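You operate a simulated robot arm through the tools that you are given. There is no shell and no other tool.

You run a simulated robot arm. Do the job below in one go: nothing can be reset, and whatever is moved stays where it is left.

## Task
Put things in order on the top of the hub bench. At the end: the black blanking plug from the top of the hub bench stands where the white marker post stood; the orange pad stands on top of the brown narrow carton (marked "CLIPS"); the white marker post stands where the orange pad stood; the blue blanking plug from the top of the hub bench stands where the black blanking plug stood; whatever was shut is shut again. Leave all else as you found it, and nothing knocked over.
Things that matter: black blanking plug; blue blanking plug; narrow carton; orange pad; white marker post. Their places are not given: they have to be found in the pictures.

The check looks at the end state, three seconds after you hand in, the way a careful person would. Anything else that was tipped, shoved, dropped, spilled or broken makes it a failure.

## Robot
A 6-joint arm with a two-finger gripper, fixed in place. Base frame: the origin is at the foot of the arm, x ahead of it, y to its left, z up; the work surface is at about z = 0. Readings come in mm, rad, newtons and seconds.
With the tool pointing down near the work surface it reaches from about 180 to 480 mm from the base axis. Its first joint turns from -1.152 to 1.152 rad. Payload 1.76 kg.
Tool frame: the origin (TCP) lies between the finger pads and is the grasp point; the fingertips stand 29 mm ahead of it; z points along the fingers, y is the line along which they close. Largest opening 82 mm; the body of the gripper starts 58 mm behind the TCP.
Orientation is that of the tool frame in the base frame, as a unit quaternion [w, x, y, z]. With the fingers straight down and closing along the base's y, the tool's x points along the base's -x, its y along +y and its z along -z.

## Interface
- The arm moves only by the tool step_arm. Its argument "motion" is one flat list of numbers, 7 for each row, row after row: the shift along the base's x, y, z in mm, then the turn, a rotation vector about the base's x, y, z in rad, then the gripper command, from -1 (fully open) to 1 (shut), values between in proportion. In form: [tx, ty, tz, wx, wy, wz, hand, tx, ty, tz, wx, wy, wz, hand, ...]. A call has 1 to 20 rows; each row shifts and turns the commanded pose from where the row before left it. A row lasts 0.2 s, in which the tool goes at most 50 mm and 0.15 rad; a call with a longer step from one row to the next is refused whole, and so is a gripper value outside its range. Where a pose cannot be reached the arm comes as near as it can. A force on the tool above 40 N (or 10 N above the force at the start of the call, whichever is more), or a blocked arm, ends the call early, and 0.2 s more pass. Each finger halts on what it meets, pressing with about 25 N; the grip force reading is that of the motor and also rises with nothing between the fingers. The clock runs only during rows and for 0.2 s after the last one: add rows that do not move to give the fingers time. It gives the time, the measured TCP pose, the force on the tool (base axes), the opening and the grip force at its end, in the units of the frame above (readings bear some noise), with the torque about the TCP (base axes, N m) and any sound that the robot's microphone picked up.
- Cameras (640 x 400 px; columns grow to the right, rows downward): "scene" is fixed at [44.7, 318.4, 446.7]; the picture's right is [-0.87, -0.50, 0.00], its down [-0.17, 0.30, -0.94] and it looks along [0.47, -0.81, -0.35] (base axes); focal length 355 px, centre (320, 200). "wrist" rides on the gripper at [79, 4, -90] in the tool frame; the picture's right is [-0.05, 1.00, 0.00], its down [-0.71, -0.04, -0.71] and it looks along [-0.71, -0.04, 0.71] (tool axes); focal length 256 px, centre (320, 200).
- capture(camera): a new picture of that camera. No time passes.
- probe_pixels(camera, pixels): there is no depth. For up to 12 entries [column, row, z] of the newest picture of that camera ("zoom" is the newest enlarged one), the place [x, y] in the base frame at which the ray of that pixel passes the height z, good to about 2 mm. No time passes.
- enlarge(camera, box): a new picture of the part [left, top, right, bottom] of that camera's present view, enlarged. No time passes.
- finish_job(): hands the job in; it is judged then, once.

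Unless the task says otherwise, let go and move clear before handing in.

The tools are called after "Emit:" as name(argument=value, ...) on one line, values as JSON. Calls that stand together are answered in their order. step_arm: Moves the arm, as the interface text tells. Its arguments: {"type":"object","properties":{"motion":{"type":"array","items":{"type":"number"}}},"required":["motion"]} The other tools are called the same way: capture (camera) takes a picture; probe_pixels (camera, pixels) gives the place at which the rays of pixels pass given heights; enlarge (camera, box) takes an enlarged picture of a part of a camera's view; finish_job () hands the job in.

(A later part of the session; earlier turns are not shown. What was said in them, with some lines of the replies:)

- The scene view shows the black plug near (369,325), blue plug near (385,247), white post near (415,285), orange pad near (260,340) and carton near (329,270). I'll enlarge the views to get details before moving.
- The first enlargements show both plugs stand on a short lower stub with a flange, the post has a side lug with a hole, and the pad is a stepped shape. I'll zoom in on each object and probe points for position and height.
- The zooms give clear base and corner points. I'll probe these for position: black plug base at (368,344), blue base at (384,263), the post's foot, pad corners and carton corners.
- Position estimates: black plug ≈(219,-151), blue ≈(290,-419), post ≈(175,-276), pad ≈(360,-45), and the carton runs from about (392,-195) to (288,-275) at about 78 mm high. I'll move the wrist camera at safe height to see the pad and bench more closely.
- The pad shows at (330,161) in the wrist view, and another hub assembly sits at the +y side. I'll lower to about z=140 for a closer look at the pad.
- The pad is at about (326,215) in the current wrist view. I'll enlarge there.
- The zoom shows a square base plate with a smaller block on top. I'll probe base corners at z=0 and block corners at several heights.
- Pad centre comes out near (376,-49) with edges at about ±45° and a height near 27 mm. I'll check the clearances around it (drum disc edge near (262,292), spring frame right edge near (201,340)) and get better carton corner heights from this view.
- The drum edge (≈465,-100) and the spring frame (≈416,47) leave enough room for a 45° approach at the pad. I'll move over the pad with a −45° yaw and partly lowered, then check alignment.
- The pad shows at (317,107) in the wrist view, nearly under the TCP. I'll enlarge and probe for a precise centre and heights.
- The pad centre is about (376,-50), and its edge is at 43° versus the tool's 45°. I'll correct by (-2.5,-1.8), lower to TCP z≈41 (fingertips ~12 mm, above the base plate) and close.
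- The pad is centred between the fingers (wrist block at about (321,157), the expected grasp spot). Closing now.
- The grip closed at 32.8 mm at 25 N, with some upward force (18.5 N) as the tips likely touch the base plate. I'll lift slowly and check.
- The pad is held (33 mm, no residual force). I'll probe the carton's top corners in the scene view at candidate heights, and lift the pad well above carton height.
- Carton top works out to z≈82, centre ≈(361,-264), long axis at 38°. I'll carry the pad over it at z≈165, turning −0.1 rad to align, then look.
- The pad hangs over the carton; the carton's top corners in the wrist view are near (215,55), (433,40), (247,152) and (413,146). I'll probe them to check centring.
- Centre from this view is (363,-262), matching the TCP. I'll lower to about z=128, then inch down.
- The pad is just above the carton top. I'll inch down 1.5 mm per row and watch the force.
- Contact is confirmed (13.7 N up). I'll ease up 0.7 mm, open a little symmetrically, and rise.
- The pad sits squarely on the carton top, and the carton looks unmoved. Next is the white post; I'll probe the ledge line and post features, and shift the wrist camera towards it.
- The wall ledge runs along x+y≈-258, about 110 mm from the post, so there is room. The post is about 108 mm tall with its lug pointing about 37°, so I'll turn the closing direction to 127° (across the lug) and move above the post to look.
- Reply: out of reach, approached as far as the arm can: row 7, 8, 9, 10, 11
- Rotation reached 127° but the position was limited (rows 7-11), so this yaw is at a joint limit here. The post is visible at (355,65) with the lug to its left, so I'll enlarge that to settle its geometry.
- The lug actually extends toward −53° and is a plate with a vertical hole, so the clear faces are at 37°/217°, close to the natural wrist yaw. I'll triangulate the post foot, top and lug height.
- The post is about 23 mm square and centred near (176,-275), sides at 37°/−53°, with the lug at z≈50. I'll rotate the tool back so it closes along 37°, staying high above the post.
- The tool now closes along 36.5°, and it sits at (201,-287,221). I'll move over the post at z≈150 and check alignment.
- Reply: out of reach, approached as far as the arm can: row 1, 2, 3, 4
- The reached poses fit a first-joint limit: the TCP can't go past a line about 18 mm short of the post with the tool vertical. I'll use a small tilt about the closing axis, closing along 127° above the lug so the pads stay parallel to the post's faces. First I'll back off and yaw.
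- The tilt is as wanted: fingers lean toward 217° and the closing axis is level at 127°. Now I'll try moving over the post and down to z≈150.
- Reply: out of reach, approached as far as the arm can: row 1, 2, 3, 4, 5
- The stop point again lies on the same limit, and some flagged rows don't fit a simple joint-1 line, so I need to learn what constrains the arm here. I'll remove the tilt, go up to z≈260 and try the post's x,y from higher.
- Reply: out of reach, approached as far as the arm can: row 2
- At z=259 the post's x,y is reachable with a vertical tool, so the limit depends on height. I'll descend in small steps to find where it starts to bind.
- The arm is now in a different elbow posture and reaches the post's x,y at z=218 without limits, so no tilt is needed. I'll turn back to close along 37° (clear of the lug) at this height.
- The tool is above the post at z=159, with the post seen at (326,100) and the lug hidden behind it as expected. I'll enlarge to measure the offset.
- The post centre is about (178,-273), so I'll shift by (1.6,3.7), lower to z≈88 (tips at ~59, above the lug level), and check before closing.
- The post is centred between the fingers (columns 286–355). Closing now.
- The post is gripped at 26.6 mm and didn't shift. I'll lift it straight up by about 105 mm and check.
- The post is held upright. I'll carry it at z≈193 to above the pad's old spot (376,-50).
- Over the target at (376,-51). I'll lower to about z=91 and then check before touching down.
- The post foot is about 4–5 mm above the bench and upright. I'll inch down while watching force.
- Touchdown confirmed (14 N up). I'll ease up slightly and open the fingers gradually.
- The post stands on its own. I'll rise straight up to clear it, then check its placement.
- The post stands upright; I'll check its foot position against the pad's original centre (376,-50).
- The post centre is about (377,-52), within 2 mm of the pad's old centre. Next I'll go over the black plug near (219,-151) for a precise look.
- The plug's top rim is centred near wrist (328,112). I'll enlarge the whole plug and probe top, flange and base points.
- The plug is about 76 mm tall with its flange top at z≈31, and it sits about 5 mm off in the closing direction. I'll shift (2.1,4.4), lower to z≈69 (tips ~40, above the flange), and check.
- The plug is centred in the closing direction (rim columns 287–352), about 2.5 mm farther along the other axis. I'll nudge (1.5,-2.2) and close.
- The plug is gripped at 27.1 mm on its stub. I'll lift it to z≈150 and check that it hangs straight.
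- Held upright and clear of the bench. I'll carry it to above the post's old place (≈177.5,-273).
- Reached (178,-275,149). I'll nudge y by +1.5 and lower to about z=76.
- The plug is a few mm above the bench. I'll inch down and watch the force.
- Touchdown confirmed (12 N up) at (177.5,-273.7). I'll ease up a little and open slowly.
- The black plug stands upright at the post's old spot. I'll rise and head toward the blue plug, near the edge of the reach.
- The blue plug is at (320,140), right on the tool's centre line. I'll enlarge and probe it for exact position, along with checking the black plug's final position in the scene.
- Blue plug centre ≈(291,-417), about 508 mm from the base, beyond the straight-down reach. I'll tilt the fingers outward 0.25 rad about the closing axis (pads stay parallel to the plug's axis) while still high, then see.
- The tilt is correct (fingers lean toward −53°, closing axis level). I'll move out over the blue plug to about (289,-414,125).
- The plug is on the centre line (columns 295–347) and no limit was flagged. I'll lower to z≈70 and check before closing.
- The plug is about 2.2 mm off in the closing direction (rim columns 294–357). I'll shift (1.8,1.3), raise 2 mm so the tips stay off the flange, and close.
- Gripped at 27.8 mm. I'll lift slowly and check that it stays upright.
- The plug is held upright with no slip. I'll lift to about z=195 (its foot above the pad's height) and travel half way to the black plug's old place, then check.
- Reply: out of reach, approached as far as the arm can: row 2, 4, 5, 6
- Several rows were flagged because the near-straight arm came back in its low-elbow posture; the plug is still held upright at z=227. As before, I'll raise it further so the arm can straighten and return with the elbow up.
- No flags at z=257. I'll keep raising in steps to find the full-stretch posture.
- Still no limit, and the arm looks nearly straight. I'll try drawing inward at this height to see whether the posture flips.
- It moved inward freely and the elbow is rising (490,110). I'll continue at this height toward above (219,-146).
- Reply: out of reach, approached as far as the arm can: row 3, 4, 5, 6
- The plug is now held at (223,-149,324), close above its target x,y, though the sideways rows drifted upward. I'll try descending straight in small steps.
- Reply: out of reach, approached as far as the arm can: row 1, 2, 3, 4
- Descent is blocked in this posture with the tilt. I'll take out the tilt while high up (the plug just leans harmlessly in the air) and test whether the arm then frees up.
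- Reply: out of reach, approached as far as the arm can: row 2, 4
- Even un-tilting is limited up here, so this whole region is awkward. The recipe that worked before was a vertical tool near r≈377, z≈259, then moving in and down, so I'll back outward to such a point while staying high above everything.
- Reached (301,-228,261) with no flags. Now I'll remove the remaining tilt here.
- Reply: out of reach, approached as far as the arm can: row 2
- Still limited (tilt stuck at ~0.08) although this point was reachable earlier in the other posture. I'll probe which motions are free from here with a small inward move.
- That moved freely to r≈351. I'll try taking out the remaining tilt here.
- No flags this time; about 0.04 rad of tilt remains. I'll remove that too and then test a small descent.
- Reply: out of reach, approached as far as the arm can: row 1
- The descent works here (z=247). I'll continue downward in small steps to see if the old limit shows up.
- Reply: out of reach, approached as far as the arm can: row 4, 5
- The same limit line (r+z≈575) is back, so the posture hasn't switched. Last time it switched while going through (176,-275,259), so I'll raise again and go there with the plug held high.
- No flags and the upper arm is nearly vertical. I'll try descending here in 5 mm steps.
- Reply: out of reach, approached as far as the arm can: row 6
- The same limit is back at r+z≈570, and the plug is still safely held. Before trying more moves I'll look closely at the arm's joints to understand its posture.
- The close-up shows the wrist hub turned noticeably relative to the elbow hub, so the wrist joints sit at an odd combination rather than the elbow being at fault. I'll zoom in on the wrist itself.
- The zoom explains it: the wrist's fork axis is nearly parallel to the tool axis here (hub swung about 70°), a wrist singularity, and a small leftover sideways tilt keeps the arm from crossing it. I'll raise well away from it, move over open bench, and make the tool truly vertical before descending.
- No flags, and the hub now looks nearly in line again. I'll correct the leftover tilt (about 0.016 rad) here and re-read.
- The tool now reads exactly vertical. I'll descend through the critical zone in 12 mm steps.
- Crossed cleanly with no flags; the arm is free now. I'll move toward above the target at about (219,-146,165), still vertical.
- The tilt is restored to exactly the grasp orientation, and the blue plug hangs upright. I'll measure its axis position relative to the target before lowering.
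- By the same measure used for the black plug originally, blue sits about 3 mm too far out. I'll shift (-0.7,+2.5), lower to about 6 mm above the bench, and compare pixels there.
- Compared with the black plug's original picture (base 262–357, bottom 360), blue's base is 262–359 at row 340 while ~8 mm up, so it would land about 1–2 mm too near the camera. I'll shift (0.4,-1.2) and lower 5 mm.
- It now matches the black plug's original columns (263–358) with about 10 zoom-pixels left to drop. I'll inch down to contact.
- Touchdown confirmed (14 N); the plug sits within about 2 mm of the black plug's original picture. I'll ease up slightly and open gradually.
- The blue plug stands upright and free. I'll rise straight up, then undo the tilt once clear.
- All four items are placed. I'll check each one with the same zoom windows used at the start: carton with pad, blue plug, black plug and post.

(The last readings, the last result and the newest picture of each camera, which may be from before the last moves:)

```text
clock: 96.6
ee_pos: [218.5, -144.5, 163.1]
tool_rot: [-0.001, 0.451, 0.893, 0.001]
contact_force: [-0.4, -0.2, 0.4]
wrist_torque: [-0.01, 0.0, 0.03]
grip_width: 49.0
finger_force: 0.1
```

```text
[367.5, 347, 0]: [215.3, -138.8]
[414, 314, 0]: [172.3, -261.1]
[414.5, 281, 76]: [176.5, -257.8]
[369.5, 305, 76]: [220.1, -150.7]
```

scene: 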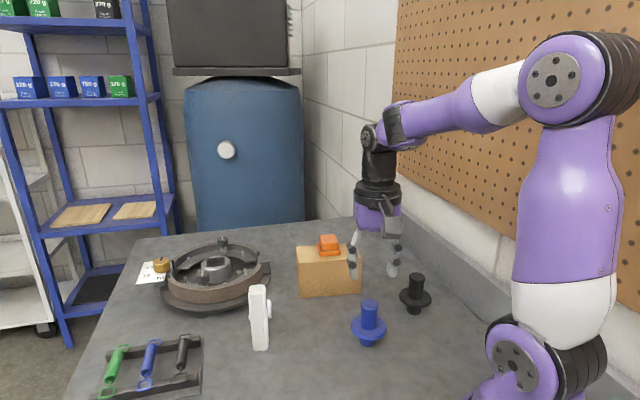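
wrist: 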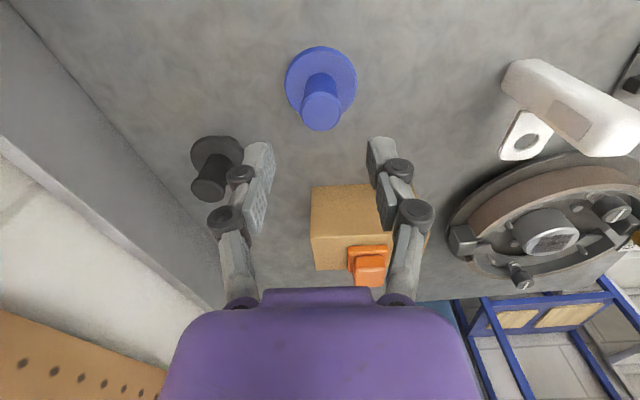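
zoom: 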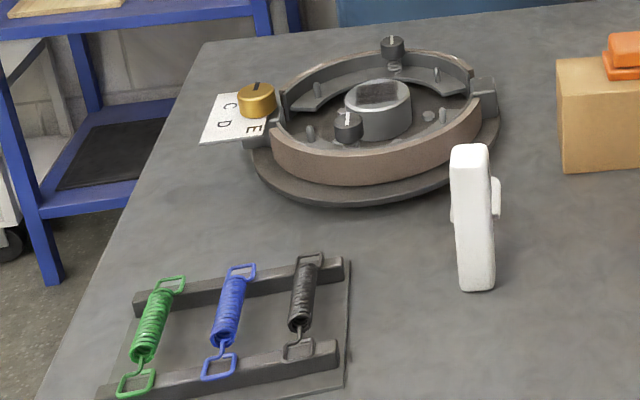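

The carton hasn't moved (corners still at (158,364) and (484,337) in the zoom), and the pad is centred on it. The blue base (367.7,346.9) matches black's original (368.3,347.8), black is at about (175,-275), and the post stands at (377,-52). I'll move a bit higher to be clear.

Emit:
step_arm(motion=[0, 0, 20, 0, 0, 0, -0.2, 0, 0, 20, 0, 0, 0, -0.2, 0, 0, 0, 0, 0, 0, -0.2, 0, 0, 0, 0, 0, 0, -0.2])

Emit:
capture(camera="scene")

Emit:
capture(camera="wrist")

```text
clock: 97.6
ee_pos: [218.1, -145.3, 204.2]
tool_rot: [0.0, 0.451, 0.893, 0.001]
contact_force: [-0.3, -0.2, 0.0]
wrist_torque: [0.01, 0.02, 0.03]
grip_width: 49.2
finger_force: 0.0
```

```text
taken
```

scene: 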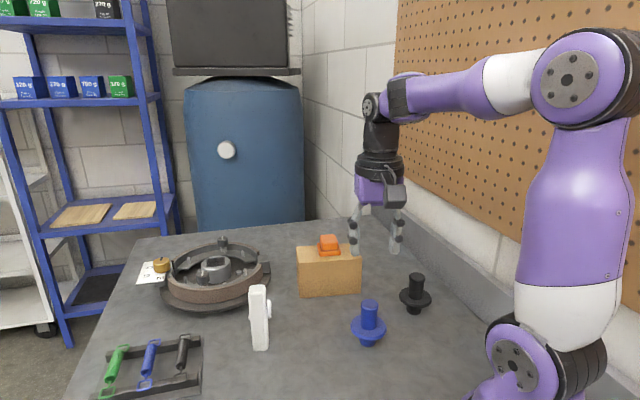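

```text
taken
```

wrist: 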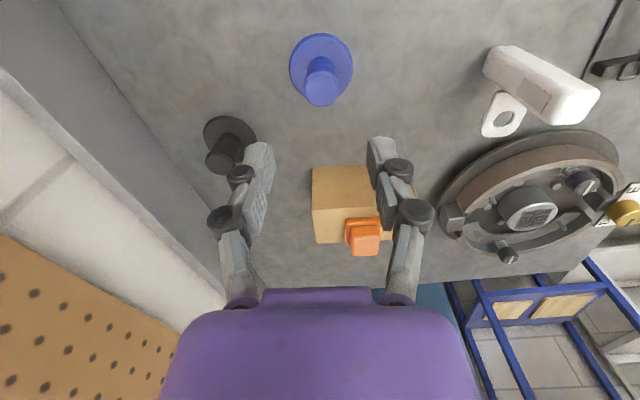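

The last pictures show everything upright: the pad on the carton at (329,245), the post at (259,317), the blue plug at (369,323) and the black plug at (415,292). The arm is clear with the gripper empty and nothing else has moved, so I'm handing in the job.

Emit:
finish_job()

```text
The job is handed in.
```

I moved all four items and handed the job in. In the last pictures everything stood upright, the gripper was empty and the arm was clear.

| Item | Now stands | How close |
|---|---|---|
| Orange pad | Centred on top of the brown carton | Carton has not moved |
| White marker post | Where the orange pad stood | About 2 mm off |
| Black blanking plug | Where the white post stood | About 2 mm off |
| Blue blanking plug | Where the black plug stood | About 2 mm off |

- **Carton label:** I never saw the "CLIPS" marking, because it wasn't on any side the cameras could see. It was the only carton I saw on the bench.
- **Closed items:** I didn't open anything, so nothing needed shutting again.
- **Blue plug:** it was at the edge of the arm's reach, so I gripped it with the tool tilted. I carried it high and set it down upright.
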